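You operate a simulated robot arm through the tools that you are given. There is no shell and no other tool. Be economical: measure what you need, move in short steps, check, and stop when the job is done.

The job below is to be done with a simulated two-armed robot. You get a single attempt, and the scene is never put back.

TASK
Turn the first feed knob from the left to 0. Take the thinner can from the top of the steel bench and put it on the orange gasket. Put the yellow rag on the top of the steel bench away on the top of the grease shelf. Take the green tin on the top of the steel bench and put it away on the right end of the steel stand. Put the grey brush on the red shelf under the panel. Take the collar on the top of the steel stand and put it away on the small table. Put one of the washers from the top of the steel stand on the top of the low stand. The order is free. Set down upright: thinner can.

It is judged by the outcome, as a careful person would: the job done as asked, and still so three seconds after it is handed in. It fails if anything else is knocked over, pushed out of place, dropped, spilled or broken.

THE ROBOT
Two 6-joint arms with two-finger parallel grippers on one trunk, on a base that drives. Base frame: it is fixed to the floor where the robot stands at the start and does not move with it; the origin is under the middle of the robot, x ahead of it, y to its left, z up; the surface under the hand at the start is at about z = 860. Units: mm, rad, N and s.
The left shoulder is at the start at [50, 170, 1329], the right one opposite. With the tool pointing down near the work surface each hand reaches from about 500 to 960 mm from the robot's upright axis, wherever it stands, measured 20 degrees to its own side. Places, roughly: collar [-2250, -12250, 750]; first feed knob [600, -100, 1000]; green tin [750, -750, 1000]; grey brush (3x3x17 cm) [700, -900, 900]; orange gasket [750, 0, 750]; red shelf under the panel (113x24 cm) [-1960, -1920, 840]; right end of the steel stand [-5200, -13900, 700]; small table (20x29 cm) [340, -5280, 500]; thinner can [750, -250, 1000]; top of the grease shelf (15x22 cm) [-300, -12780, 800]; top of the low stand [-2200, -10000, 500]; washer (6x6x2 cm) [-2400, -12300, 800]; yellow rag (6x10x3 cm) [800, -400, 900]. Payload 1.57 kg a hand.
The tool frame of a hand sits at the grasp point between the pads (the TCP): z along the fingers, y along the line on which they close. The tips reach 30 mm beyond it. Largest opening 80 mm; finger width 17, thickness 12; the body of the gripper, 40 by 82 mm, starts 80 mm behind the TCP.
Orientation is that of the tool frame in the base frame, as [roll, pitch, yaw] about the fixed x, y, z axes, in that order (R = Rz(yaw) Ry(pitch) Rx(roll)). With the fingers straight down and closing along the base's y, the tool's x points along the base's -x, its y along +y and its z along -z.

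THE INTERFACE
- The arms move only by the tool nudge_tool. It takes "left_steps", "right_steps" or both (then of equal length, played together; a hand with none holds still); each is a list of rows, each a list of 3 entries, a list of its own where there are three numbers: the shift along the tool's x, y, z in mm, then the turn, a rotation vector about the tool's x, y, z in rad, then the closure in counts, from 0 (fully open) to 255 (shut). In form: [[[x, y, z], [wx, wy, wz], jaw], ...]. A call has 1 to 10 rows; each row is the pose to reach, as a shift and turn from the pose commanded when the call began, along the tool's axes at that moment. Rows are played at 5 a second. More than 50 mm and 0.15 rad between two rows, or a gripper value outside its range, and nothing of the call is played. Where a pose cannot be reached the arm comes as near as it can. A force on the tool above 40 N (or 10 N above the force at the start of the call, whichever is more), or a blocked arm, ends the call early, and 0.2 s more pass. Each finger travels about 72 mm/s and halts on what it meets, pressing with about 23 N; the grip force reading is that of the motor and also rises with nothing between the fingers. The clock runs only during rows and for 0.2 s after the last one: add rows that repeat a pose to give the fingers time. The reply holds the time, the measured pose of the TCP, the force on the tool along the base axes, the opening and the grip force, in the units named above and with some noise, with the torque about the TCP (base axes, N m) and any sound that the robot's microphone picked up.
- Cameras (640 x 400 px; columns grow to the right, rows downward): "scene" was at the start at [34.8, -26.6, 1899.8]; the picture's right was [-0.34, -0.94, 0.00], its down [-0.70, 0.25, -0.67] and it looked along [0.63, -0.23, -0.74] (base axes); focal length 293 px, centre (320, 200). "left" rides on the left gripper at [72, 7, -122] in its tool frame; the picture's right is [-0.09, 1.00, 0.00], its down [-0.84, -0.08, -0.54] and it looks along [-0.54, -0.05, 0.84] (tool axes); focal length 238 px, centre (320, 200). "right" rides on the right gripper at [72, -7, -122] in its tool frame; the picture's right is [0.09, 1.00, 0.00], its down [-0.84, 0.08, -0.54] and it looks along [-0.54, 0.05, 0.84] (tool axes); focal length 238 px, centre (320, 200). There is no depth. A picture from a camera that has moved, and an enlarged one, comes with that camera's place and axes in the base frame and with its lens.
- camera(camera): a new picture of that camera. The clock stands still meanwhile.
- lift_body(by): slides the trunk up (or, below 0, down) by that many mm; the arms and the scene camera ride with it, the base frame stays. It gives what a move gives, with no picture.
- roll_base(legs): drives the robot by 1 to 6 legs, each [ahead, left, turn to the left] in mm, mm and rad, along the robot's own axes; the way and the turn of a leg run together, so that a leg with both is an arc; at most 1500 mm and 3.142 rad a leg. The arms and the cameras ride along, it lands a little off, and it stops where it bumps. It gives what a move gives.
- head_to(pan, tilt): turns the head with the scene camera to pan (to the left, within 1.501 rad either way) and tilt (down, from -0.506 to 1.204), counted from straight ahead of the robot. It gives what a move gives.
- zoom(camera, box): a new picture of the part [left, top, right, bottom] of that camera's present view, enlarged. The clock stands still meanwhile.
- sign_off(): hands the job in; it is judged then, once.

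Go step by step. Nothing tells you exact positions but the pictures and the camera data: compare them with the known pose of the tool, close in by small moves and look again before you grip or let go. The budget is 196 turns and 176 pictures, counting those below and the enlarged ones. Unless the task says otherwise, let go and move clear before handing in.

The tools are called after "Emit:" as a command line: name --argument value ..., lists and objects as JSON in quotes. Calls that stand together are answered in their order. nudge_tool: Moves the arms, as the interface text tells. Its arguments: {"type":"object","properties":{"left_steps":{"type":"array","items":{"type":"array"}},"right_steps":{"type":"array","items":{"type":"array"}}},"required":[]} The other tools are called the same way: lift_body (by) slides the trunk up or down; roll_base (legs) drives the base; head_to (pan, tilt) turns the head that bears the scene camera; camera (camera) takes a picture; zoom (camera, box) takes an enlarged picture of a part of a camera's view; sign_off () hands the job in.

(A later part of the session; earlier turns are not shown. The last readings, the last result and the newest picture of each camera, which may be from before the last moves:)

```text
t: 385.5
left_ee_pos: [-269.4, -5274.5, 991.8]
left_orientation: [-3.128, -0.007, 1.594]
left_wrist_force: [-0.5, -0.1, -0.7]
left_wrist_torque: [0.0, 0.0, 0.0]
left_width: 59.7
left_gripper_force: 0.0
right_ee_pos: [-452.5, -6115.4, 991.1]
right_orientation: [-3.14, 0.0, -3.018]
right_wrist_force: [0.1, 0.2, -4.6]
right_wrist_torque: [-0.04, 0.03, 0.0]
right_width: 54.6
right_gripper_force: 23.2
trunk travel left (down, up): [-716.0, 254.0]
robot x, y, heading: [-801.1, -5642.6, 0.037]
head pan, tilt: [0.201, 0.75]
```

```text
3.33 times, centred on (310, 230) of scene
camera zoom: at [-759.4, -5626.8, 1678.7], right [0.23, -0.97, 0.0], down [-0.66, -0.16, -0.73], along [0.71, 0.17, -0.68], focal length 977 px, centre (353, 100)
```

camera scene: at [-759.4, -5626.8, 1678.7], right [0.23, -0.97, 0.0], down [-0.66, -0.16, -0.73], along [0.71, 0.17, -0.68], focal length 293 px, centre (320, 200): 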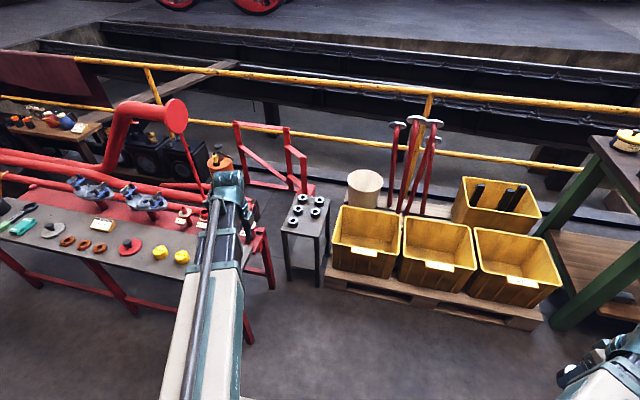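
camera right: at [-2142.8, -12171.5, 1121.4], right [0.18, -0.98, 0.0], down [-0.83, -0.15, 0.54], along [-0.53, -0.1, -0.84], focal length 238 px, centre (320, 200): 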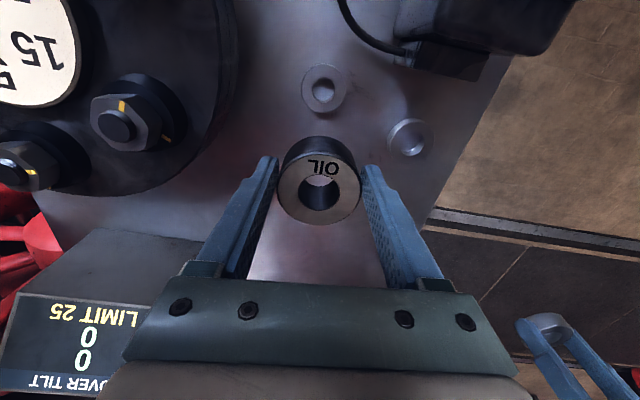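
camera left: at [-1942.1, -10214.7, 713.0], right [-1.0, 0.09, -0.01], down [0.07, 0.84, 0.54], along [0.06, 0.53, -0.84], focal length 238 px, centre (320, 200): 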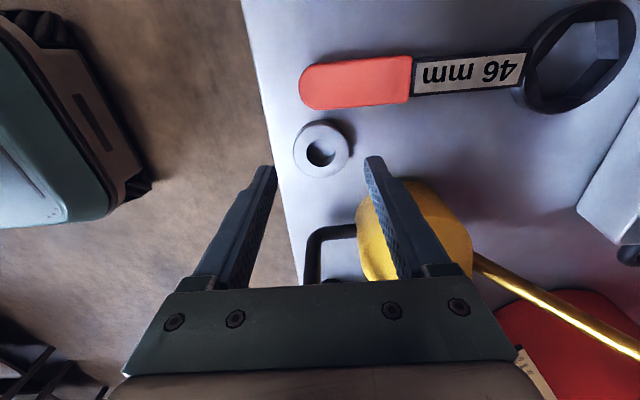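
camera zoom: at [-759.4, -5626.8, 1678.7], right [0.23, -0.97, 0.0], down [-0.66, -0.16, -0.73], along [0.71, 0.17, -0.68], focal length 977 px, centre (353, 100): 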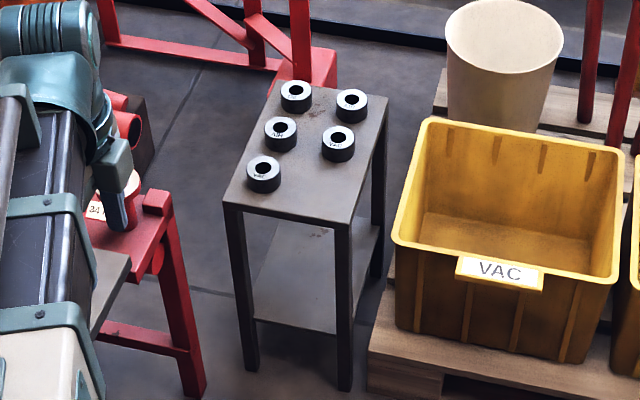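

The small table has a 2×3 grid of collars with the front-right slot empty, centre ≈ [242, -5339], top z≈485. I turn to face +y so the right hand reaches it sideways while the left stays in the aisle.

Emit:
roll_base --legs '[[0, 0, 1.533], [-28, -545, 0]]'

Emit:
camera --camera "right"

Emit:
head_to --pan -0.9 --tilt 0.8

Emit:
camera --camera "scene"

```text
t: 392.4
left_ee_pos: [-620.8, -5128.8, 992.4]
left_orientation: [-3.129, -0.007, 3.14]
left_wrist_force: [0.6, -0.3, 0.7]
left_wrist_torque: [-0.02, 0.01, -0.02]
left_width: 59.4
left_gripper_force: 0.1
right_ee_pos: [215.4, -5331.2, 990.4]
right_orientation: [-3.141, -0.002, -1.473]
right_wrist_force: [0.1, -0.7, -4.5]
right_wrist_torque: [-0.04, -0.01, 0.03]
right_width: 54.4
right_gripper_force: 22.6
trunk travel left (down, up): [-716.0, 254.0]
robot x, y, heading: [-264.1, -5664.4, 1.578]
head pan, tilt: [0.201, 0.75]
```

```text
47 pictures are left
camera right: at [230.7, -5401.3, 1112.5], right [-0.98, -0.19, 0.0], down [-0.16, 0.83, 0.54], along [-0.1, 0.53, -0.84], focal length 238 px, centre (320, 200)
```

right: 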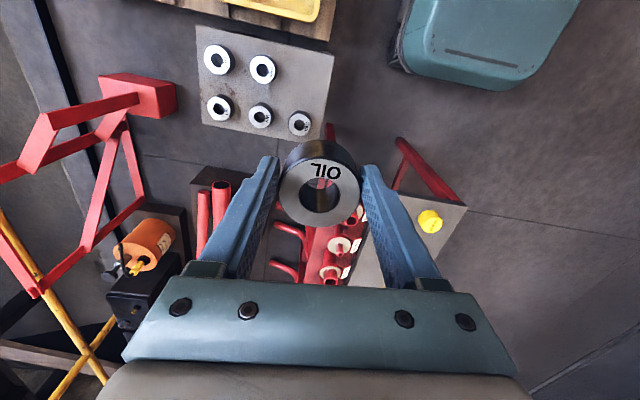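

```text
t: 393.7
left_ee_pos: [-620.0, -5127.4, 990.6]
left_orientation: [-3.13, -0.007, 3.14]
left_wrist_force: [0.1, 0.1, 0.4]
left_wrist_torque: [0.0, 0.03, 0.01]
left_width: 59.7
left_gripper_force: 0.0
right_ee_pos: [216.6, -5332.1, 990.2]
right_orientation: [-3.141, -0.001, -1.473]
right_wrist_force: [-0.4, -0.1, -3.5]
right_wrist_torque: [-0.05, -0.02, -0.01]
right_width: 54.4
right_gripper_force: 23.8
trunk travel left (down, up): [-716.0, 254.0]
robot x, y, heading: [-261.0, -5671.0, 1.58]
head pan, tilt: [-0.901, 0.799]
```

```text
46 pictures are left
camera scene: at [-199.7, -5657.1, 1674.6], right [0.63, -0.78, 0.0], down [-0.56, -0.45, -0.7], along [0.54, 0.44, -0.72], focal length 293 px, centre (320, 200)
```

scene: 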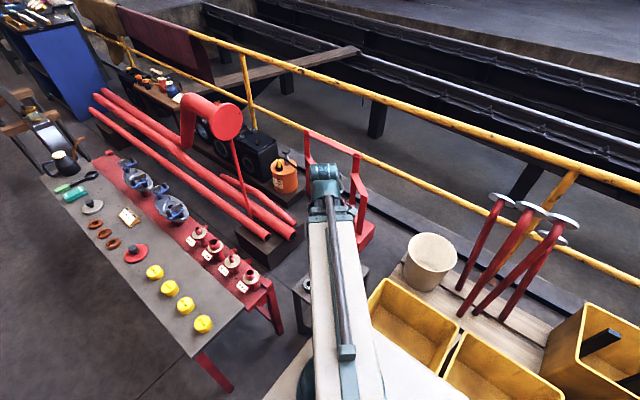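

Slot ≈ [252, -5341]. Align and lower.

Emit:
nudge_tool --right_steps '[[[6, -18, 0], [0, 0, 0], 255], [[12, -35, 0], [0, 0, 0], 255], [[12, -35, 0], [0, 0, 0], 255]]'

Emit:
lift_body --by -390

Emit:
camera --camera "right"

```text
t: 394.5
left_ee_pos: [-619.7, -5128.5, 991.7]
left_orientation: [-3.127, -0.007, 3.139]
left_wrist_force: [-0.8, 0.4, 0.3]
left_wrist_torque: [0.01, 0.02, 0.03]
left_width: 59.6
left_gripper_force: 0.2
right_ee_pos: [249.8, -5341.3, 991.8]
right_orientation: [3.141, -0.002, -1.475]
right_wrist_force: [0.0, 0.4, -3.4]
right_wrist_torque: [-0.08, 0.02, -0.05]
right_width: 54.6
right_gripper_force: 23.0
trunk travel left (down, up): [-716.0, 254.0]
robot x, y, heading: [-265.5, -5669.1, 1.58]
head pan, tilt: [-0.901, 0.799]
```

```text
t: 398.2
left_ee_pos: [-620.1, -5128.3, 600.7]
left_orientation: [-3.129, -0.008, 3.139]
left_wrist_force: [0.7, 0.1, -1.1]
left_wrist_torque: [0.02, -0.01, 0.0]
left_width: 59.6
left_gripper_force: 0.1
right_ee_pos: [250.4, -5341.1, 601.5]
right_orientation: [3.14, -0.002, -1.473]
right_wrist_force: [-0.1, 0.3, -4.5]
right_wrist_torque: [-0.04, 0.0, 0.01]
right_width: 54.5
right_gripper_force: 23.5
trunk travel left (down, up): [-326.0, 644.0]
robot x, y, heading: [-263.7, -5667.6, 1.579]
head pan, tilt: [-0.901, 0.799]
```

```text
45 pictures are left
camera right: at [264.1, -5410.0, 722.7], right [-0.98, -0.19, 0.0], down [-0.16, 0.83, 0.54], along [-0.1, 0.53, -0.84], focal length 238 px, centre (320, 200)
```

right: 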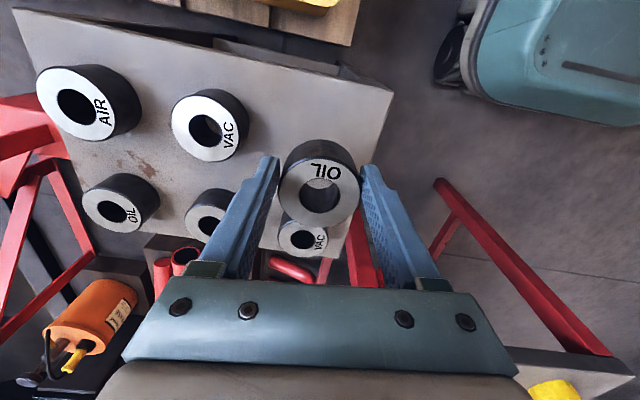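

Alignment with the grid is good. Lower to contact.

Emit:
lift_body --by -56

Emit:
lift_body --by -5

Emit:
lift_body --by -5

Emit:
camera --camera "right"

```text
t: 399.2
left_ee_pos: [-619.9, -5128.3, 545.7]
left_orientation: [-3.13, -0.007, 3.14]
left_wrist_force: [-0.2, 0.3, -0.1]
left_wrist_torque: [0.0, -0.02, 0.04]
left_width: 59.6
left_gripper_force: 0.1
right_ee_pos: [249.6, -5341.0, 546.0]
right_orientation: [-3.141, -0.002, -1.473]
right_wrist_force: [-0.5, 0.4, -4.6]
right_wrist_torque: [0.0, 0.01, 0.0]
right_width: 54.7
right_gripper_force: 23.1
trunk travel left (down, up): [-270.0, 700.0]
robot x, y, heading: [-263.2, -5670.4, 1.575]
head pan, tilt: [-0.901, 0.799]
```

```text
t: 399.7
left_ee_pos: [-620.6, -5129.2, 540.6]
left_orientation: [-3.13, -0.006, 3.14]
left_wrist_force: [-0.2, 0.1, 0.9]
left_wrist_torque: [-0.03, -0.02, 0.02]
left_width: 59.5
left_gripper_force: 0.2
right_ee_pos: [248.8, -5342.4, 541.6]
right_orientation: [-3.139, -0.001, -1.472]
right_wrist_force: [3.0, 1.2, 14.8]
right_wrist_torque: [-0.03, -0.03, 0.08]
right_width: 54.5
right_gripper_force: 23.1
trunk travel left (down, up): [-265.0, 705.0]
robot x, y, heading: [-261.0, -5670.8, 1.576]
head pan, tilt: [-0.901, 0.799]
```

```text
t: 400.3
left_ee_pos: [-621.2, -5128.7, 535.2]
left_orientation: [-3.129, -0.004, 3.141]
left_wrist_force: [0.1, -0.5, 0.3]
left_wrist_torque: [-0.01, 0.03, -0.02]
left_width: 59.6
left_gripper_force: 0.0
right_ee_pos: [249.5, -5342.3, 534.8]
right_orientation: [-3.139, -0.003, -1.474]
right_wrist_force: [2.7, -4.5, 12.4]
right_wrist_torque: [-0.06, -0.13, 0.02]
right_width: 53.7
right_gripper_force: 22.9
trunk travel left (down, up): [-260.0, 710.0]
robot x, y, heading: [-263.5, -5670.0, 1.583]
head pan, tilt: [-0.901, 0.799]
```

```text
44 pictures are left
camera right: at [263.6, -5410.9, 657.2], right [-0.98, -0.19, 0.0], down [-0.16, 0.83, 0.54], along [-0.1, 0.53, -0.84], focal length 238 px, centre (320, 200)
```

right: 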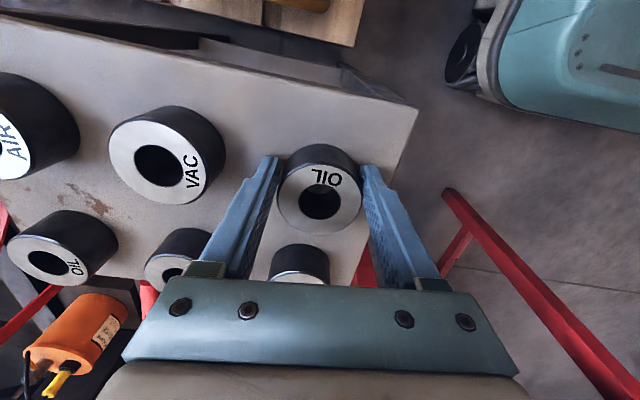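

Collar rests on the table. Open and rise.

Emit:
lift_body --by 3

Emit:
nudge_tool --right_steps '[[[0, 0, 0], [0, 0, 0], 120], [[0, 0, 0], [0, 0, 0], 60], [[0, 0, 0], [0, 0, 0], 45], [[0, 0, 0], [0, 0, 0], 45]]'

Emit:
lift_body --by 120

Emit:
camera --camera "right"

```text
t: 400.8
left_ee_pos: [-620.0, -5126.9, 538.3]
left_orientation: [-3.129, -0.006, 3.14]
left_wrist_force: [0.2, -0.3, -0.6]
left_wrist_torque: [-0.01, 0.0, -0.01]
left_width: 59.7
left_gripper_force: 0.1
right_ee_pos: [249.7, -5341.1, 537.6]
right_orientation: [3.141, -0.001, -1.472]
right_wrist_force: [-0.6, 0.1, -5.1]
right_wrist_torque: [-0.04, 0.0, -0.01]
right_width: 53.9
right_gripper_force: 23.5
trunk travel left (down, up): [-263.0, 707.0]
robot x, y, heading: [-262.0, -5670.6, 1.579]
head pan, tilt: [-0.901, 0.799]
```

```text
t: 401.8
left_ee_pos: [-619.5, -5128.2, 538.4]
left_orientation: [-3.129, -0.008, 3.14]
left_wrist_force: [-1.0, 0.3, 0.4]
left_wrist_torque: [-0.01, -0.02, -0.01]
left_width: 59.5
left_gripper_force: 0.1
right_ee_pos: [249.5, -5340.5, 539.0]
right_orientation: [3.14, -0.002, -1.473]
right_wrist_force: [0.8, -0.3, 1.0]
right_wrist_torque: [0.02, 0.0, -0.02]
right_width: 66.0
right_gripper_force: 0.1
trunk travel left (down, up): [-263.0, 707.0]
robot x, y, heading: [-262.3, -5669.3, 1.582]
head pan, tilt: [-0.901, 0.799]
```

```text
t: 403.3
left_ee_pos: [-619.7, -5128.4, 657.8]
left_orientation: [-3.13, -0.008, 3.14]
left_wrist_force: [-0.3, -0.1, -0.2]
left_wrist_torque: [-0.01, 0.04, 0.05]
left_width: 59.5
left_gripper_force: 0.0
right_ee_pos: [249.3, -5340.6, 658.9]
right_orientation: [3.14, -0.002, -1.474]
right_wrist_force: [0.8, 0.5, 0.4]
right_wrist_torque: [0.0, 0.0, 0.02]
right_width: 65.9
right_gripper_force: 0.0
trunk travel left (down, up): [-383.0, 587.0]
robot x, y, heading: [-262.4, -5669.5, 1.58]
head pan, tilt: [-0.901, 0.799]
```

```text
43 pictures are left
camera right: at [263.9, -5410.1, 779.8], right [-0.98, -0.19, 0.0], down [-0.16, 0.83, 0.54], along [-0.1, 0.53, -0.84], focal length 238 px, centre (320, 200)
```

right: 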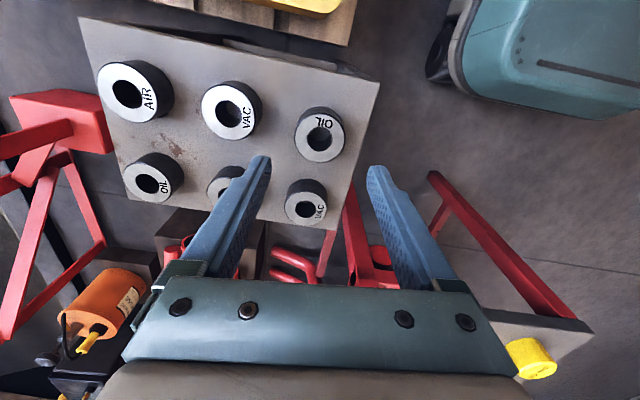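

Collar is placed in the free slot. Last item: the oil tin. Rise and drive back to the steel bench.

Emit:
lift_body --by 400

Emit:
roll_base --legs '[[0, 560, 0], [1400, 0, 0], [1300, 0, 0], [1100, 0, 0], [0, 0, -1.58]]'

Emit:
roll_base --legs '[[400, 200, 0], [0, 800, 0], [250, 0, 0]]'

Emit:
head_to --pan 0.0 --tilt 0.7

Emit:
camera --camera "scene"

```text
t: 407.1
left_ee_pos: [-621.7, -5127.5, 1058.1]
left_orientation: [-3.129, -0.007, 3.14]
left_wrist_force: [0.6, -0.1, 0.1]
left_wrist_torque: [0.01, 0.01, 0.02]
left_width: 59.8
left_gripper_force: 0.2
right_ee_pos: [248.8, -5340.8, 1058.2]
right_orientation: [3.141, -0.002, -1.473]
right_wrist_force: [0.7, -0.1, -0.8]
right_wrist_torque: [-0.04, 0.01, 0.01]
right_width: 65.9
right_gripper_force: 0.0
trunk travel left (down, up): [-783.0, 187.0]
robot x, y, heading: [-263.1, -5671.7, 1.58]
head pan, tilt: [-0.901, 0.799]
```

```text
t: 432.2
left_ee_pos: [-419.9, -1456.2, 1058.9]
left_orientation: [-3.131, -0.007, 1.626]
left_wrist_force: [-0.4, -0.1, 0.2]
left_wrist_torque: [-0.02, 0.02, 0.01]
left_width: 59.4
left_gripper_force: 0.0
right_ee_pos: [-581.8, -2336.1, 1058.6]
right_orientation: [3.141, 0.0, -2.985]
right_wrist_force: [0.4, -0.2, 1.2]
right_wrist_torque: [0.02, 0.0, 0.06]
right_width: 65.9
right_gripper_force: 0.2
trunk travel left (down, up): [-783.0, 187.0]
robot x, y, heading: [-936.8, -1847.5, 0.061]
head pan, tilt: [-0.901, 0.799]
```

```text
t: 436.9
left_ee_pos: [-83.2, -891.7, 1058.5]
left_orientation: [-3.13, -0.006, 1.711]
left_wrist_force: [-0.5, -0.3, -0.1]
left_wrist_torque: [-0.01, -0.02, -0.01]
left_width: 59.8
left_gripper_force: 0.0
right_ee_pos: [-167.5, -1783.8, 1058.6]
right_orientation: [-3.139, -0.001, -2.897]
right_wrist_force: [0.9, 0.2, 0.3]
right_wrist_torque: [0.0, 0.0, 0.01]
right_width: 65.9
right_gripper_force: 0.2
trunk travel left (down, up): [-783.0, 187.0]
robot x, y, heading: [-566.8, -1322.9, 0.153]
head pan, tilt: [-0.901, 0.799]
stopped in leg 2: the robot was blocked; the commanded pose is now the measured one
```

```text
t: 438.1
left_ee_pos: [-83.0, -893.9, 1058.5]
left_orientation: [-3.128, -0.005, 1.712]
left_wrist_force: [0.1, 0.3, -1.0]
left_wrist_torque: [-0.04, -0.01, -0.03]
left_width: 59.9
left_gripper_force: 0.0
right_ee_pos: [-166.4, -1784.7, 1057.8]
right_orientation: [-3.141, -0.002, -2.899]
right_wrist_force: [-0.4, 0.7, -0.1]
right_wrist_torque: [0.04, -0.02, 0.0]
right_width: 65.8
right_gripper_force: 0.0
trunk travel left (down, up): [-783.0, 187.0]
robot x, y, heading: [-562.2, -1325.1, 0.159]
head pan, tilt: [0.0, 0.7]
```

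```text
42 pictures are left
camera scene: at [-521.9, -1316.2, 1749.8], right [0.15, -0.99, 0.0], down [-0.64, -0.1, -0.76], along [0.76, 0.12, -0.64], focal length 293 px, centre (320, 200)
```

scene: 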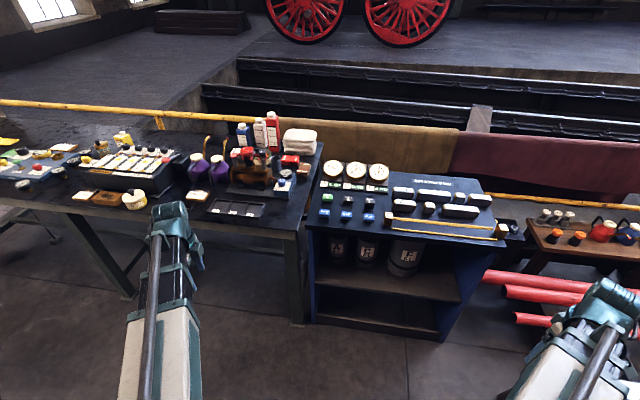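

A rear corner touched the machine. Move forward, straighten, then sidestep to the tin.

Emit:
roll_base --legs '[[260, -30, -0.155], [0, 500, 0], [270, 0, 0]]'

Emit:
camera --camera "scene"

```text
t: 444.0
left_ee_pos: [511.9, -495.9, 1058.2]
left_orientation: [-3.128, -0.005, 1.554]
left_wrist_force: [0.4, 0.6, -0.9]
left_wrist_torque: [0.04, 0.03, 0.02]
left_width: 59.6
left_gripper_force: 0.0
right_ee_pos: [288.4, -1362.9, 1057.5]
right_orientation: [-3.14, -0.002, -3.057]
right_wrist_force: [-0.3, 0.4, -0.8]
right_wrist_torque: [0.01, 0.01, 0.02]
right_width: 66.2
right_gripper_force: 0.1
trunk travel left (down, up): [-783.0, 187.0]
robot x, y, heading: [-34.4, -841.1, -0.009]
head pan, tilt: [0.0, 0.7]
```

```text
41 pictures are left
camera scene: at [12.6, -845.0, 1749.8], right [0.0, -1.0, 0.0], down [-0.64, 0.0, -0.76], along [0.76, 0.0, -0.64], focal length 293 px, centre (320, 200)
```

scene: 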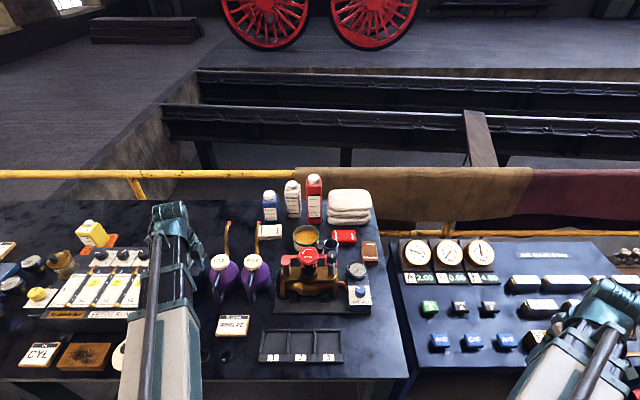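

Emit:
zoom --camera "scene" --box '[250, 160, 390, 310]'

```text
2.67 times, centred on (320, 235) of scene
camera zoom: at [12.6, -845.0, 1749.8], right [0.0, -1.0, 0.0], down [-0.64, 0.0, -0.76], along [0.76, 0.0, -0.64], focal length 782 px, centre (320, 107)
```

zoom: 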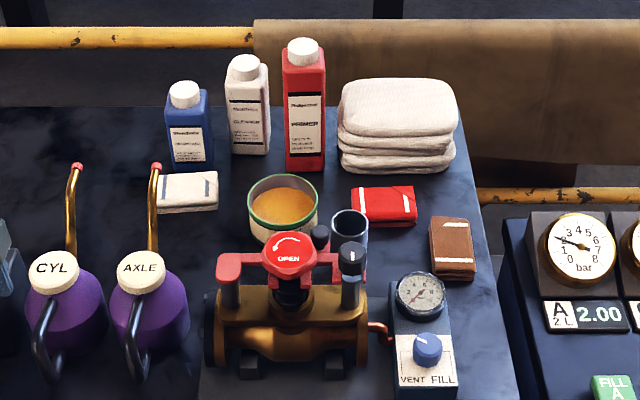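

Tin rim is ~105 mm wide at ≈[787, -791], rim z≈914. Bring both hands (half closed) near the two sides of the tin, high up.

Emit:
lift_body --by 70

Emit:
nudge_tool --left_steps '[[[-20, 26, 0], [0, 0, -0.145], 128], [[-40, 52, 0], [0, 0, -0.29], 128], [[-60, 78, 0], [0, 0, -0.435], 128], [[-80, 104, 0], [0, 0, -0.58], 128], [[-100, 130, 0], [0, 0, -0.725], 128], [[-120, 156, 0], [0, 0, -0.87], 128], [[-140, 182, 0], [0, 0, -1.015], 128], [[-160, 208, 0], [0, 0, -1.16], 128], [[-180, 234, 0], [0, 0, -1.305], 128], [[-200, 260, 0], [0, 0, -1.45], 128]]' --right_steps '[[[-36, 31, 0], [0, 0, 0], 128], [[-72, 62, 0], [0, 0, 0], 128], [[-108, 93, 0], [0, 0, 0], 128], [[-144, 124, 0], [0, 0, 0], 128], [[-180, 155, 0], [0, 0, 0], 128], [[-216, 186, 0], [0, 0, 0], 128], [[-252, 217, 0], [0, 0, 0], 128], [[-288, 248, 0], [0, 0, 0], 128], [[-324, 278, 0], [0, 0, 0], 128], [[-359, 309, 0], [0, 0, 0], 128]]'

Emit:
nudge_tool --left_steps '[[[0, 0, 0], [0, 0, -0.08], 128], [[0, 0, 0], [0, 0, -0.137], 128], [[0, 0, 0], [0, 0, -0.137], 128], [[0, 0, 0], [0, 0, -0.137], 128]]' --right_steps '[[[-42, 36, 0], [0, 0, 0], 128], [[-84, 72, 0], [0, 0, 0], 128], [[-126, 108, 0], [0, 0, 0], 128], [[-165, 140, 0], [0, 0, 0], 128]]'

Emit:
camera --camera "left"

Emit:
camera --camera "right"

```text
t: 445.0
left_ee_pos: [510.6, -496.3, 1127.2]
left_orientation: [-3.129, -0.007, 1.554]
left_wrist_force: [0.1, -0.5, 0.2]
left_wrist_torque: [-0.01, 0.0, 0.02]
left_width: 59.6
left_gripper_force: 0.1
right_ee_pos: [287.1, -1363.6, 1129.1]
right_orientation: [-3.14, -0.001, -3.058]
right_wrist_force: [-0.4, 0.3, -0.6]
right_wrist_torque: [-0.03, -0.02, 0.01]
right_width: 65.6
right_gripper_force: 0.2
trunk travel left (down, up): [-853.0, 117.0]
robot x, y, heading: [-28.8, -845.5, -0.001]
head pan, tilt: [0.0, 0.7]
```

```text
t: 447.2
left_ee_pos: [768.8, -700.2, 1127.7]
left_orientation: [3.139, -0.012, 3.006]
left_wrist_force: [-0.6, 0.4, -0.2]
left_wrist_torque: [0.0, 0.01, 0.0]
left_width: 39.8
left_gripper_force: 0.0
left hand out of reach, approached as far as the arm can: row 5, 10
right_ee_pos: [617.8, -1023.9, 1127.4]
right_orientation: [-3.14, -0.005, -3.056]
right_wrist_force: [0.6, 0.9, -0.3]
right_wrist_torque: [-0.01, 0.04, 0.0]
right_width: 39.6
right_gripper_force: 0.1
trunk travel left (down, up): [-853.0, 117.0]
robot x, y, heading: [-33.2, -847.4, -0.006]
head pan, tilt: [0.0, 0.7]
```

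```text
refused: row 1 steps farther than a row can; nothing moved
```

```text
39 pictures are left
camera left: at [700.1, -685.4, 1250.1], right [0.23, 0.97, 0.0], down [0.83, -0.19, 0.53], along [0.52, -0.12, -0.85], focal length 238 px, centre (320, 200)
```

left: 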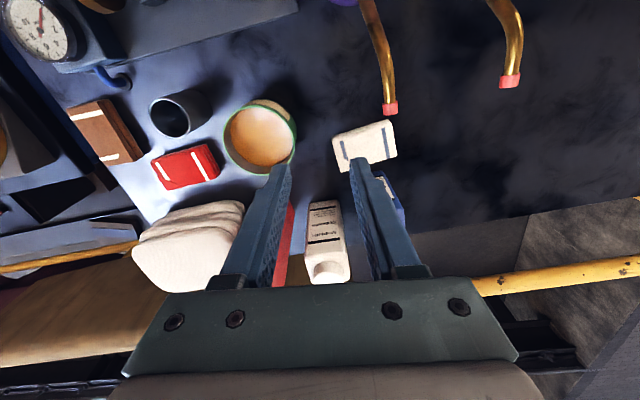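

```text
38 pictures are left
camera right: at [549.0, -1034.4, 1249.3], right [-0.17, 0.98, 0.0], down [0.83, 0.15, 0.54], along [0.53, 0.09, -0.84], focal length 238 px, centre (320, 200)
```

right: 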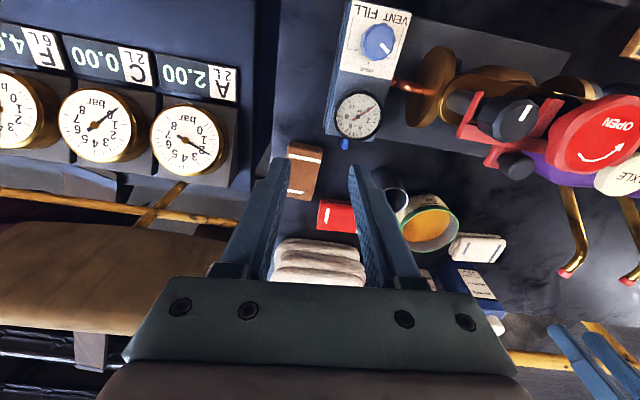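

Refined rim centre: [780, -793, 908], radius ≈52 mm. Position both hands above opposite sides of the rim.

Emit:
nudge_tool --left_steps '[[[0, 0, 0], [0, 0, -0.05], 128], [[0, 0, 0], [0, 0, -0.1], 128], [[0, 0, 0], [0, 0, -0.135], 128], [[0, 0, 0], [0, 0, -0.135], 128], [[0, 0, 0], [0, 0, -0.135], 128]]' --right_steps '[[[-35, 26, 0], [0, 0, 0.02], 128], [[-70, 52, 0], [0, 0, 0.04], 128], [[-105, 78, 0], [0, 0, 0.06], 128], [[-140, 104, 0], [0, 0, 0.085], 128], [[-174, 130, 0], [0, 0, 0.085], 128]]'

Emit:
lift_body --by -110

Emit:
camera --camera "left"

Emit:
camera --camera "right"

```text
t: 448.4
left_ee_pos: [767.8, -701.0, 1127.8]
left_orientation: [3.137, -0.011, 3.138]
left_wrist_force: [-0.3, 0.2, -0.9]
left_wrist_torque: [0.02, 0.01, -0.02]
left_width: 39.7
left_gripper_force: 0.1
right_ee_pos: [781.2, -878.0, 1127.3]
right_orientation: [-3.142, -0.001, 3.138]
right_wrist_force: [0.5, 0.9, -0.2]
right_wrist_torque: [0.02, 0.0, 0.0]
right_width: 39.6
right_gripper_force: 0.2
trunk travel left (down, up): [-853.0, 117.0]
robot x, y, heading: [-32.3, -842.6, -0.007]
head pan, tilt: [0.0, 0.7]
```

```text
t: 449.9
left_ee_pos: [768.3, -701.2, 1018.5]
left_orientation: [3.136, -0.012, 3.138]
left_wrist_force: [-0.3, 0.2, 0.6]
left_wrist_torque: [-0.01, 0.01, 0.0]
left_width: 39.7
left_gripper_force: 0.1
right_ee_pos: [780.1, -879.7, 1017.8]
right_orientation: [-3.141, -0.001, 3.141]
right_wrist_force: [-0.4, 1.0, -0.7]
right_wrist_torque: [-0.01, 0.0, 0.01]
right_width: 39.9
right_gripper_force: 0.0
trunk travel left (down, up): [-743.0, 227.0]
robot x, y, heading: [-36.1, -842.4, -0.009]
head pan, tilt: [0.0, 0.7]
```

```text
37 pictures are left
camera left: at [696.5, -695.3, 1140.9], right [0.1, 1.0, 0.0], down [0.84, -0.08, 0.53], along [0.53, -0.05, -0.85], focal length 238 px, centre (320, 200)
```

left: 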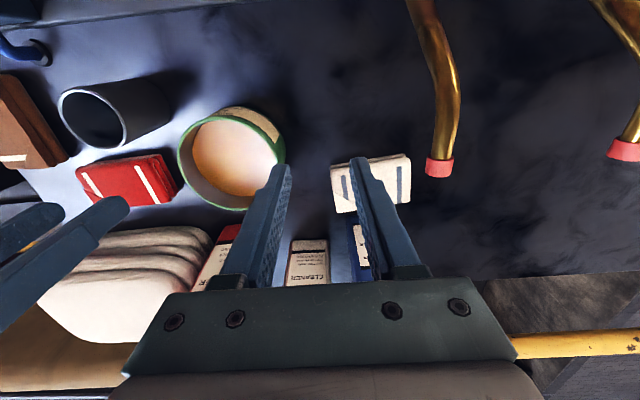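

```text
36 pictures are left
camera right: at [709.4, -884.7, 1140.0], right [-0.09, 1.0, 0.0], down [0.84, 0.08, 0.54], along [0.54, 0.05, -0.84], focal length 238 px, centre (320, 200)
```

right: 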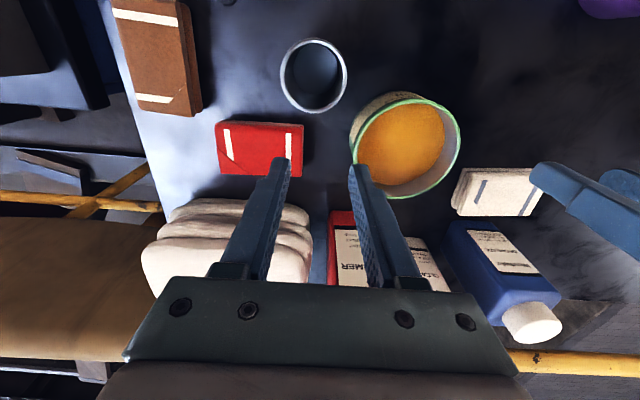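

Rim [782, -793], z≈918. Close the hands in laterally to straddle the rim wall, still above it.

Emit:
nudge_tool --left_steps '[[[-5, -12, 0], [0, 0, 0], 128], [[-9, -24, 0], [0, 0, 0], 128], [[-14, -34, 0], [0, 0, 0], 128], [[-14, -40, 0], [0, 0, 0], 128], [[-14, -40, 0], [0, 0, 0], 128]]' --right_steps '[[[-1, 10, 0], [0, 0, 0], 128], [[-2, 20, 0], [0, 0, 0], 128], [[-2, 30, 0], [0, 0, 0], 128], [[-2, 35, 0], [0, 0, 0], 128], [[-2, 35, 0], [0, 0, 0], 128]]'

Emit:
lift_body --by -60

Emit:
camera --camera "left"

Emit:
camera --camera "right"

```text
t: 451.1
left_ee_pos: [779.3, -742.0, 1018.4]
left_orientation: [3.136, -0.013, 3.139]
left_wrist_force: [0.5, 0.0, -0.2]
left_wrist_torque: [-0.03, 0.02, -0.02]
left_width: 39.8
left_gripper_force: 0.1
right_ee_pos: [783.8, -844.8, 1017.9]
right_orientation: [-3.139, -0.002, 3.14]
right_wrist_force: [0.0, -1.1, -0.7]
right_wrist_torque: [0.0, 0.0, 0.02]
right_width: 40.1
right_gripper_force: 0.2
trunk travel left (down, up): [-743.0, 227.0]
robot x, y, heading: [-35.1, -847.9, -0.009]
head pan, tilt: [0.0, 0.7]
```

```text
t: 452.1
left_ee_pos: [780.3, -742.3, 959.3]
left_orientation: [3.137, -0.012, 3.138]
left_wrist_force: [-0.3, 0.2, 0.7]
left_wrist_torque: [0.02, 0.0, -0.02]
left_width: 39.7
left_gripper_force: 0.0
right_ee_pos: [782.8, -844.4, 958.8]
right_orientation: [-3.141, -0.002, 3.14]
right_wrist_force: [0.5, 0.4, 0.1]
right_wrist_torque: [0.03, 0.01, 0.01]
right_width: 39.6
right_gripper_force: 0.1
trunk travel left (down, up): [-683.0, 287.0]
robot x, y, heading: [-34.8, -844.5, -0.007]
head pan, tilt: [0.0, 0.7]
```

```text
35 pictures are left
camera left: at [709.1, -735.8, 1080.9], right [0.1, 1.0, 0.0], down [0.84, -0.08, 0.53], along [0.53, -0.05, -0.85], focal length 238 px, centre (320, 200)
```

left: 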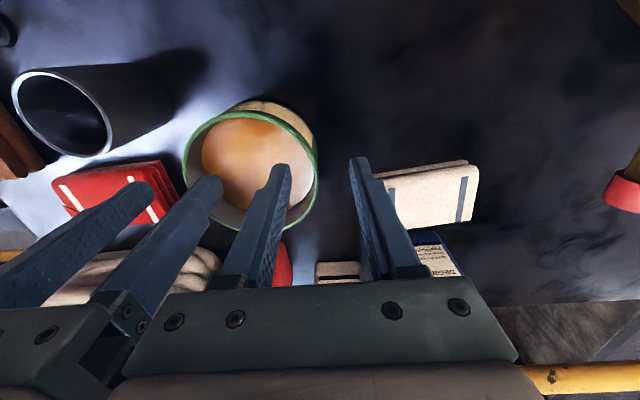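

```text
34 pictures are left
camera right: at [712.2, -849.0, 1080.0], right [-0.09, 1.0, 0.0], down [0.84, 0.08, 0.54], along [0.54, 0.05, -0.84], focal length 238 px, centre (320, 200)
```

right: 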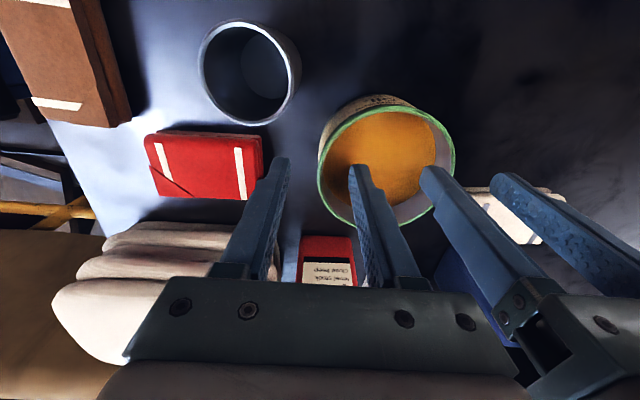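

Updated rim: centre [778.6, -794], z≈922, outer diameter ≈99 mm. Fine shift, then lower so the tips go ~11 mm below the rim.

Emit:
nudge_tool --left_steps '[[[1, -3, 0], [0, 0, 0], 128], [[1, -3, 0], [0, 0, 0], 128]]' --right_steps '[[[4, 2, 0], [0, 0, 0], 128], [[4, 2, 0], [0, 0, 0], 128]]'

Emit:
lift_body --by -19

Emit:
zoom --camera "right" --box '[250, 80, 510, 260]'

Emit:
zoom --camera "left" --box '[140, 80, 420, 260]'

```text
t: 452.7
left_ee_pos: [779.1, -745.6, 958.4]
left_orientation: [3.136, -0.014, 3.138]
left_wrist_force: [0.6, 0.2, 0.3]
left_wrist_torque: [-0.02, 0.0, -0.01]
left_width: 39.8
left_gripper_force: 0.0
right_ee_pos: [779.5, -841.6, 958.3]
right_orientation: [-3.14, -0.003, 3.141]
right_wrist_force: [0.0, 0.1, 0.3]
right_wrist_torque: [0.01, -0.01, -0.02]
right_width: 39.8
right_gripper_force: 0.1
trunk travel left (down, up): [-683.0, 287.0]
robot x, y, heading: [-38.1, -846.1, -0.002]
head pan, tilt: [0.0, 0.7]
```

```text
t: 453.3
left_ee_pos: [779.2, -745.6, 939.3]
left_orientation: [3.136, -0.013, 3.139]
left_wrist_force: [-0.3, 0.0, 0.1]
left_wrist_torque: [0.01, 0.0, -0.02]
left_width: 39.7
left_gripper_force: 0.0
right_ee_pos: [780.0, -841.7, 938.8]
right_orientation: [-3.141, -0.001, 3.139]
right_wrist_force: [-0.5, 0.5, -0.4]
right_wrist_torque: [0.02, -0.02, 0.0]
right_width: 40.0
right_gripper_force: 0.0
trunk travel left (down, up): [-664.0, 306.0]
robot x, y, heading: [-36.1, -847.3, -0.006]
head pan, tilt: [0.0, 0.7]
```

```text
2.22 times, centred on (380, 170) of right
camera zoom: at [708.9, -847.3, 1060.9], right [-0.09, 1.0, 0.0], down [0.84, 0.08, 0.54], along [0.54, 0.05, -0.84], focal length 530 px, centre (187, 267)
```

zoom: 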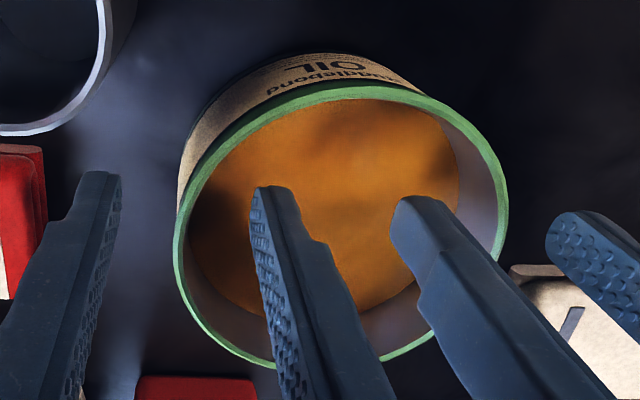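

```text
2.22 times, centred on (280, 170) of left
camera zoom: at [708.3, -739.0, 1061.8], right [0.1, 1.0, 0.0], down [0.84, -0.08, 0.53], along [0.53, -0.05, -0.85], focal length 530 px, centre (409, 267)
```

zoom: 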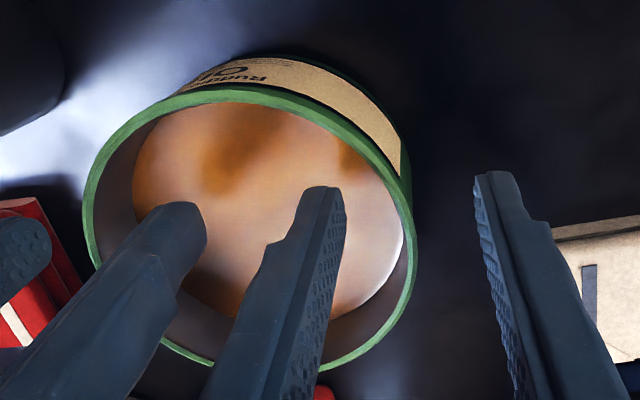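

Both hands straddle the rim well; oil is ~17 mm below the rim. Lower 3 mm more and close both together.

Emit:
lift_body --by -3

Emit:
nudge_tool --left_steps '[[[0, 0, 0], [0, 0, 0], 190], [[0, 0, 0], [0, 0, 0], 230], [[0, 0, 0], [0, 0, 0], 255], [[0, 0, 0], [0, 0, 0], 255], [[0, 0, 0], [0, 0, 0], 255], [[0, 0, 0], [0, 0, 0], 255]]' --right_steps '[[[0, 0, 0], [0, 0, 0], 190], [[0, 0, 0], [0, 0, 0], 230], [[0, 0, 0], [0, 0, 0], 255], [[0, 0, 0], [0, 0, 0], 255], [[0, 0, 0], [0, 0, 0], 255], [[0, 0, 0], [0, 0, 0], 255]]'

Emit:
zoom --camera "right" --box '[250, 80, 510, 260]'

```text
t: 453.8
left_ee_pos: [778.3, -744.7, 936.3]
left_orientation: [3.136, -0.012, 3.139]
left_wrist_force: [-0.1, -0.9, -0.5]
left_wrist_torque: [-0.03, -0.06, -0.02]
left_width: 39.8
left_gripper_force: 0.0
right_ee_pos: [781.4, -841.7, 937.8]
right_orientation: [-3.139, -0.002, 3.139]
right_wrist_force: [-0.2, -0.2, -0.5]
right_wrist_torque: [-0.02, -0.02, -0.01]
right_width: 39.9
right_gripper_force: 0.1
trunk travel left (down, up): [-661.0, 309.0]
robot x, y, heading: [-34.3, -846.0, -0.002]
head pan, tilt: [0.0, 0.7]
```

```text
t: 455.2
left_ee_pos: [779.6, -747.4, 935.3]
left_orientation: [3.139, -0.012, 3.137]
left_wrist_force: [0.3, -22.2, 0.8]
left_wrist_torque: [-0.69, -0.25, 0.35]
left_width: 8.1
left_gripper_force: 22.7
right_ee_pos: [780.3, -840.2, 936.3]
right_orientation: [3.137, -0.001, 3.141]
right_wrist_force: [1.2, 22.9, 0.5]
right_wrist_torque: [0.74, -0.12, -0.43]
right_width: 5.0
right_gripper_force: 22.7
trunk travel left (down, up): [-661.0, 309.0]
robot x, y, heading: [-36.7, -842.6, -0.004]
head pan, tilt: [0.0, 0.7]
```

```text
2.22 times, centred on (380, 170) of right
camera zoom: at [709.1, -845.6, 1057.8], right [-0.09, 1.0, 0.0], down [0.84, 0.08, 0.54], along [0.54, 0.05, -0.84], focal length 530 px, centre (187, 267)
```

zoom: 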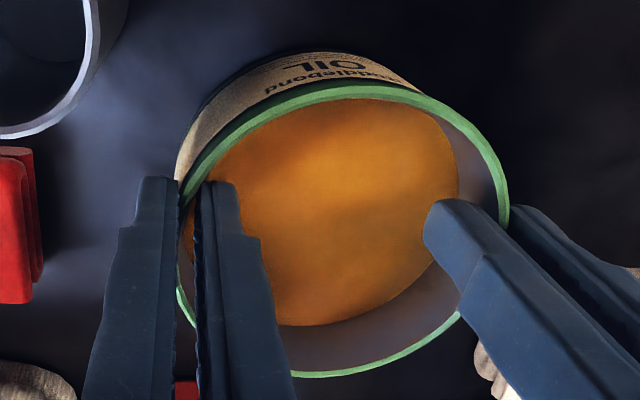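

Both sides gripped. Relieve the outward pull by moving each hand 2 mm inward, then lift a little.

Emit:
nudge_tool --left_steps '[[[0, -1, 0], [0, 0, 0], 255], [[0, -2, 0], [0, 0, 0], 255], [[0, -2, 0], [0, 0, 0], 255]]' --right_steps '[[[0, 1, 0], [0, 0, 0], 255], [[0, 2, 0], [0, 0, 0], 255], [[0, 2, 0], [0, 0, 0], 255]]'

Emit:
lift_body --by 12

Emit:
camera --camera "right"

```text
t: 456.0
left_ee_pos: [779.2, -745.9, 936.3]
left_orientation: [3.136, -0.012, 3.138]
left_wrist_force: [-0.8, -16.4, -0.4]
left_wrist_torque: [-0.74, -0.02, 0.34]
left_width: 7.9
left_gripper_force: 22.7
right_ee_pos: [779.6, -839.3, 936.6]
right_orientation: [3.141, -0.002, 3.138]
right_wrist_force: [1.5, 16.5, 2.7]
right_wrist_torque: [0.64, -0.06, -0.45]
right_width: 5.1
right_gripper_force: 23.0
trunk travel left (down, up): [-661.0, 309.0]
robot x, y, heading: [-39.9, -844.4, -0.001]
head pan, tilt: [0.0, 0.7]
```

```text
t: 456.6
left_ee_pos: [780.1, -746.3, 948.2]
left_orientation: [3.14, -0.013, 3.139]
left_wrist_force: [-0.7, -15.4, -1.6]
left_wrist_torque: [-0.72, 0.08, 0.34]
left_width: 8.2
left_gripper_force: 23.1
right_ee_pos: [779.9, -840.2, 948.0]
right_orientation: [3.14, -0.004, 3.141]
right_wrist_force: [1.5, 15.8, -3.6]
right_wrist_torque: [0.61, -0.07, -0.47]
right_width: 4.9
right_gripper_force: 22.9
trunk travel left (down, up): [-673.0, 297.0]
robot x, y, heading: [-34.0, -844.5, -0.009]
head pan, tilt: [0.0, 0.7]
```

```text
30 pictures are left
camera right: at [709.1, -844.4, 1069.4], right [-0.09, 1.0, 0.0], down [0.84, 0.08, 0.54], along [0.54, 0.05, -0.84], focal length 238 px, centre (320, 200)
```

right: 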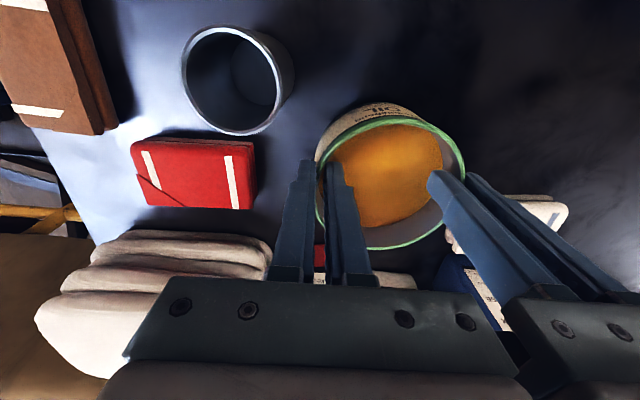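

The tin is lifted (≈0.5 kg shared) and level. Relax the remaining pull and rise fully.

Emit:
nudge_tool --left_steps '[[[0, -1.5, 0], [0, 0, 0], 255], [[0, -3, 0], [0, 0, 0], 255], [[0, -4, 0], [0, 0, 0], 255], [[0, -4, 0], [0, 0, 0], 255]]' --right_steps '[[[0, 1.5, 0], [0, 0, 0], 255], [[0, 3, 0], [0, 0, 0], 255], [[0, 4, 0], [0, 0, 0], 255], [[0, 4, 0], [0, 0, 0], 255]]'

Emit:
lift_body --by 280

Emit:
camera --camera "right"

```text
t: 457.6
left_ee_pos: [778.8, -747.0, 948.0]
left_orientation: [3.132, -0.013, -3.14]
left_wrist_force: [-2.3, 16.5, -2.3]
left_wrist_torque: [0.04, -0.12, 0.24]
left_width: 8.1
left_gripper_force: 23.1
right_ee_pos: [780.6, -838.9, 948.5]
right_orientation: [-3.137, -0.002, 3.139]
right_wrist_force: [1.8, -18.0, -2.1]
right_wrist_torque: [-0.03, 0.17, -0.42]
right_width: 5.0
right_gripper_force: 23.1
trunk travel left (down, up): [-673.0, 297.0]
robot x, y, heading: [-36.1, -843.7, -0.002]
head pan, tilt: [0.0, 0.7]
```

```text
t: 460.5
left_ee_pos: [778.9, -747.1, 1227.7]
left_orientation: [3.13, -0.013, -3.141]
left_wrist_force: [-3.5, 29.2, -2.0]
left_wrist_torque: [0.31, 0.14, 0.14]
left_width: 8.4
left_gripper_force: 23.4
right_ee_pos: [780.6, -838.9, 1227.9]
right_orientation: [-3.133, 0.0, 3.138]
right_wrist_force: [3.8, -28.5, -2.7]
right_wrist_torque: [-0.35, -0.08, -0.42]
right_width: 5.1
right_gripper_force: 23.1
trunk travel left (down, up): [-953.0, 17.0]
robot x, y, heading: [-32.1, -844.8, -0.006]
head pan, tilt: [0.0, 0.7]
```

```text
29 pictures are left
camera right: at [710.4, -843.0, 1349.4], right [-0.09, 1.0, -0.01], down [0.84, 0.08, 0.54], along [0.54, 0.04, -0.84], focal length 238 px, centre (320, 200)
```

right: 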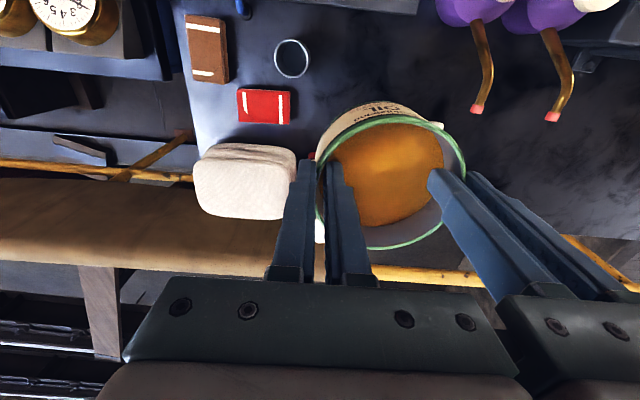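

Ease the squeeze slightly, then drive the first part: back out, sidestep, turn into the aisle.

Emit:
nudge_tool --left_steps '[[[0, 1, 0], [0, 0, 0], 255], [[0, 1.5, 0], [0, 0, 0], 255], [[0, 1.5, 0], [0, 0, 0], 255]]' --right_steps '[[[0, -1, 0], [0, 0, 0], 255], [[0, -1.5, 0], [0, 0, 0], 255], [[0, -1.5, 0], [0, 0, 0], 255]]'

Emit:
roll_base --legs '[[-330, 0, 0.003], [0, -870, 0], [-430, -150, 0], [0, 0, -1.57]]'

Emit:
camera --camera "right"

```text
t: 461.3
left_ee_pos: [780.3, -747.9, 1228.0]
left_orientation: [3.13, -0.01, 3.138]
left_wrist_force: [-4.0, 24.3, -3.0]
left_wrist_torque: [0.19, 0.09, 0.15]
left_width: 8.4
left_gripper_force: 23.2
right_ee_pos: [780.4, -839.4, 1228.6]
right_orientation: [-3.135, -0.002, 3.141]
right_wrist_force: [3.1, -24.2, -2.7]
right_wrist_torque: [-0.23, -0.07, -0.34]
right_width: 4.9
right_gripper_force: 22.6
trunk travel left (down, up): [-953.0, 17.0]
robot x, y, heading: [-37.4, -844.6, -0.006]
head pan, tilt: [0.0, 0.7]
```

```text
t: 473.9
left_ee_pos: [-697.2, -2709.9, 1228.5]
left_orientation: [3.131, -0.012, 1.549]
left_wrist_force: [24.2, 1.6, -2.7]
left_wrist_torque: [0.05, -0.27, 0.22]
left_width: 8.6
left_gripper_force: 23.6
right_ee_pos: [-789.8, -2708.7, 1227.2]
right_orientation: [-3.134, -0.002, 1.55]
right_wrist_force: [-23.7, -2.4, -2.4]
right_wrist_torque: [-0.01, 0.23, -0.41]
right_width: 4.6
right_gripper_force: 23.1
trunk travel left (down, up): [-953.0, 17.0]
robot x, y, heading: [-775.5, -1896.7, -1.598]
head pan, tilt: [0.0, 0.7]
```

```text
28 pictures are left
camera right: at [-792.1, -2636.0, 1349.5], right [1.0, 0.07, -0.01], down [0.06, -0.84, 0.54], along [0.03, -0.54, -0.84], focal length 238 px, centre (320, 200)
```

right: 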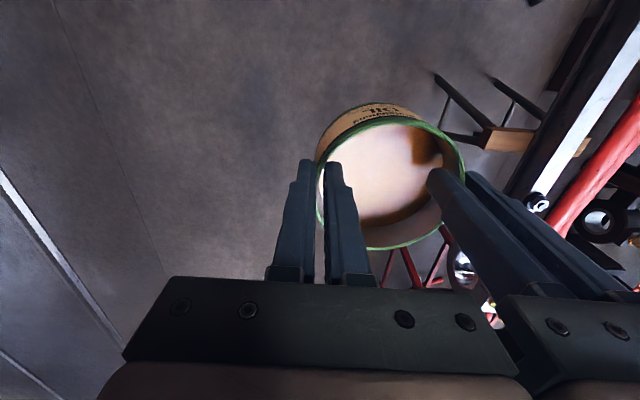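

Tin is steady. Drive down the aisle.

Emit:
roll_base --legs '[[1500, -40, 0.025], [1500, 0, 0], [1500, 0, 0], [1500, 0, 0], [1500, 0, 0]]'

Emit:
roll_base --legs '[[500, 0, 0], [0, 0, 1.57]]'

Emit:
camera --camera "scene"

```text
refused: leg 1 is longer than a leg can be; nothing moved
```

```text
t: 480.8
left_ee_pos: [22.2, -2344.8, 1228.0]
left_orientation: [3.131, -0.011, 3.094]
left_wrist_force: [-0.9, 1.8, -2.2]
left_wrist_torque: [-0.31, 0.01, 0.31]
left_width: 9.1
left_gripper_force: 23.0
right_ee_pos: [19.3, -2435.7, 1228.7]
right_orientation: [-3.135, -0.005, 3.096]
right_wrist_force: [0.8, -1.8, -3.1]
right_wrist_torque: [0.25, 0.05, -0.39]
right_width: 4.9
right_gripper_force: 23.3
trunk travel left (down, up): [-953.0, 17.0]
robot x, y, heading: [-798.1, -2404.4, -0.047]
head pan, tilt: [0.0, 0.7]
```

```text
27 pictures are left
camera scene: at [-749.1, -2408.2, 1919.8], right [-0.05, -1.0, 0.0], down [-0.64, 0.03, -0.76], along [0.76, -0.04, -0.64], focal length 293 px, centre (320, 200)
```

scene: 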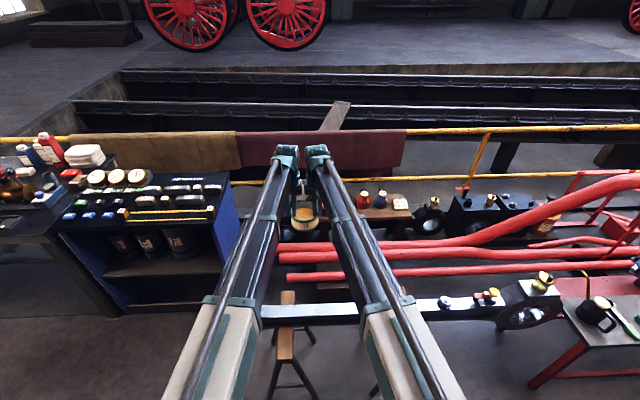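

I turned early; turn back to face down the aisle and drive.

Emit:
roll_base --legs '[[0, 0, -1.52], [1490, 0, 0], [1500, 0, 0], [1500, 0, 0], [1500, 0, 0]]'

Emit:
roll_base --legs '[[1400, 0, 0]]'

Emit:
camera --camera "right"

```text
t: 513.2
left_ee_pos: [-874.7, -9251.8, 1228.5]
left_orientation: [3.132, -0.013, 1.59]
left_wrist_force: [-0.6, 1.3, -1.9]
left_wrist_torque: [0.0, 0.31, 0.31]
left_width: 8.7
left_gripper_force: 22.7
right_ee_pos: [-965.3, -9254.1, 1228.0]
right_orientation: [-3.137, -0.001, 1.59]
right_wrist_force: [0.4, -1.5, -3.2]
right_wrist_torque: [0.08, -0.26, -0.43]
right_width: 4.3
right_gripper_force: 22.4
trunk travel left (down, up): [-953.0, 17.0]
robot x, y, heading: [-983.8, -8438.9, -1.558]
head pan, tilt: [0.0, 0.7]
```

```text
t: 520.0
left_ee_pos: [-906.3, -10603.7, 1227.6]
left_orientation: [3.131, -0.013, 1.552]
left_wrist_force: [1.1, 1.6, -2.0]
left_wrist_torque: [0.01, 0.3, 0.27]
left_width: 8.7
left_gripper_force: 23.4
right_ee_pos: [-999.1, -10602.6, 1228.0]
right_orientation: [-3.133, -0.001, 1.552]
right_wrist_force: [-1.1, -0.8, -2.2]
right_wrist_torque: [0.04, -0.26, -0.4]
right_width: 4.2
right_gripper_force: 22.8
trunk travel left (down, up): [-953.0, 17.0]
robot x, y, heading: [-990.6, -9790.4, -1.597]
head pan, tilt: [0.0, 0.7]
```

```text
26 pictures are left
camera right: at [-1002.7, -10531.1, 1349.3], right [1.0, 0.07, -0.01], down [0.07, -0.84, 0.54], along [0.03, -0.54, -0.84], focal length 238 px, centre (320, 200)
```

right: 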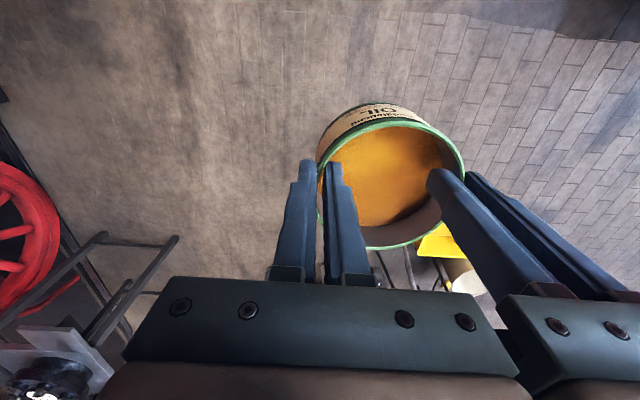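

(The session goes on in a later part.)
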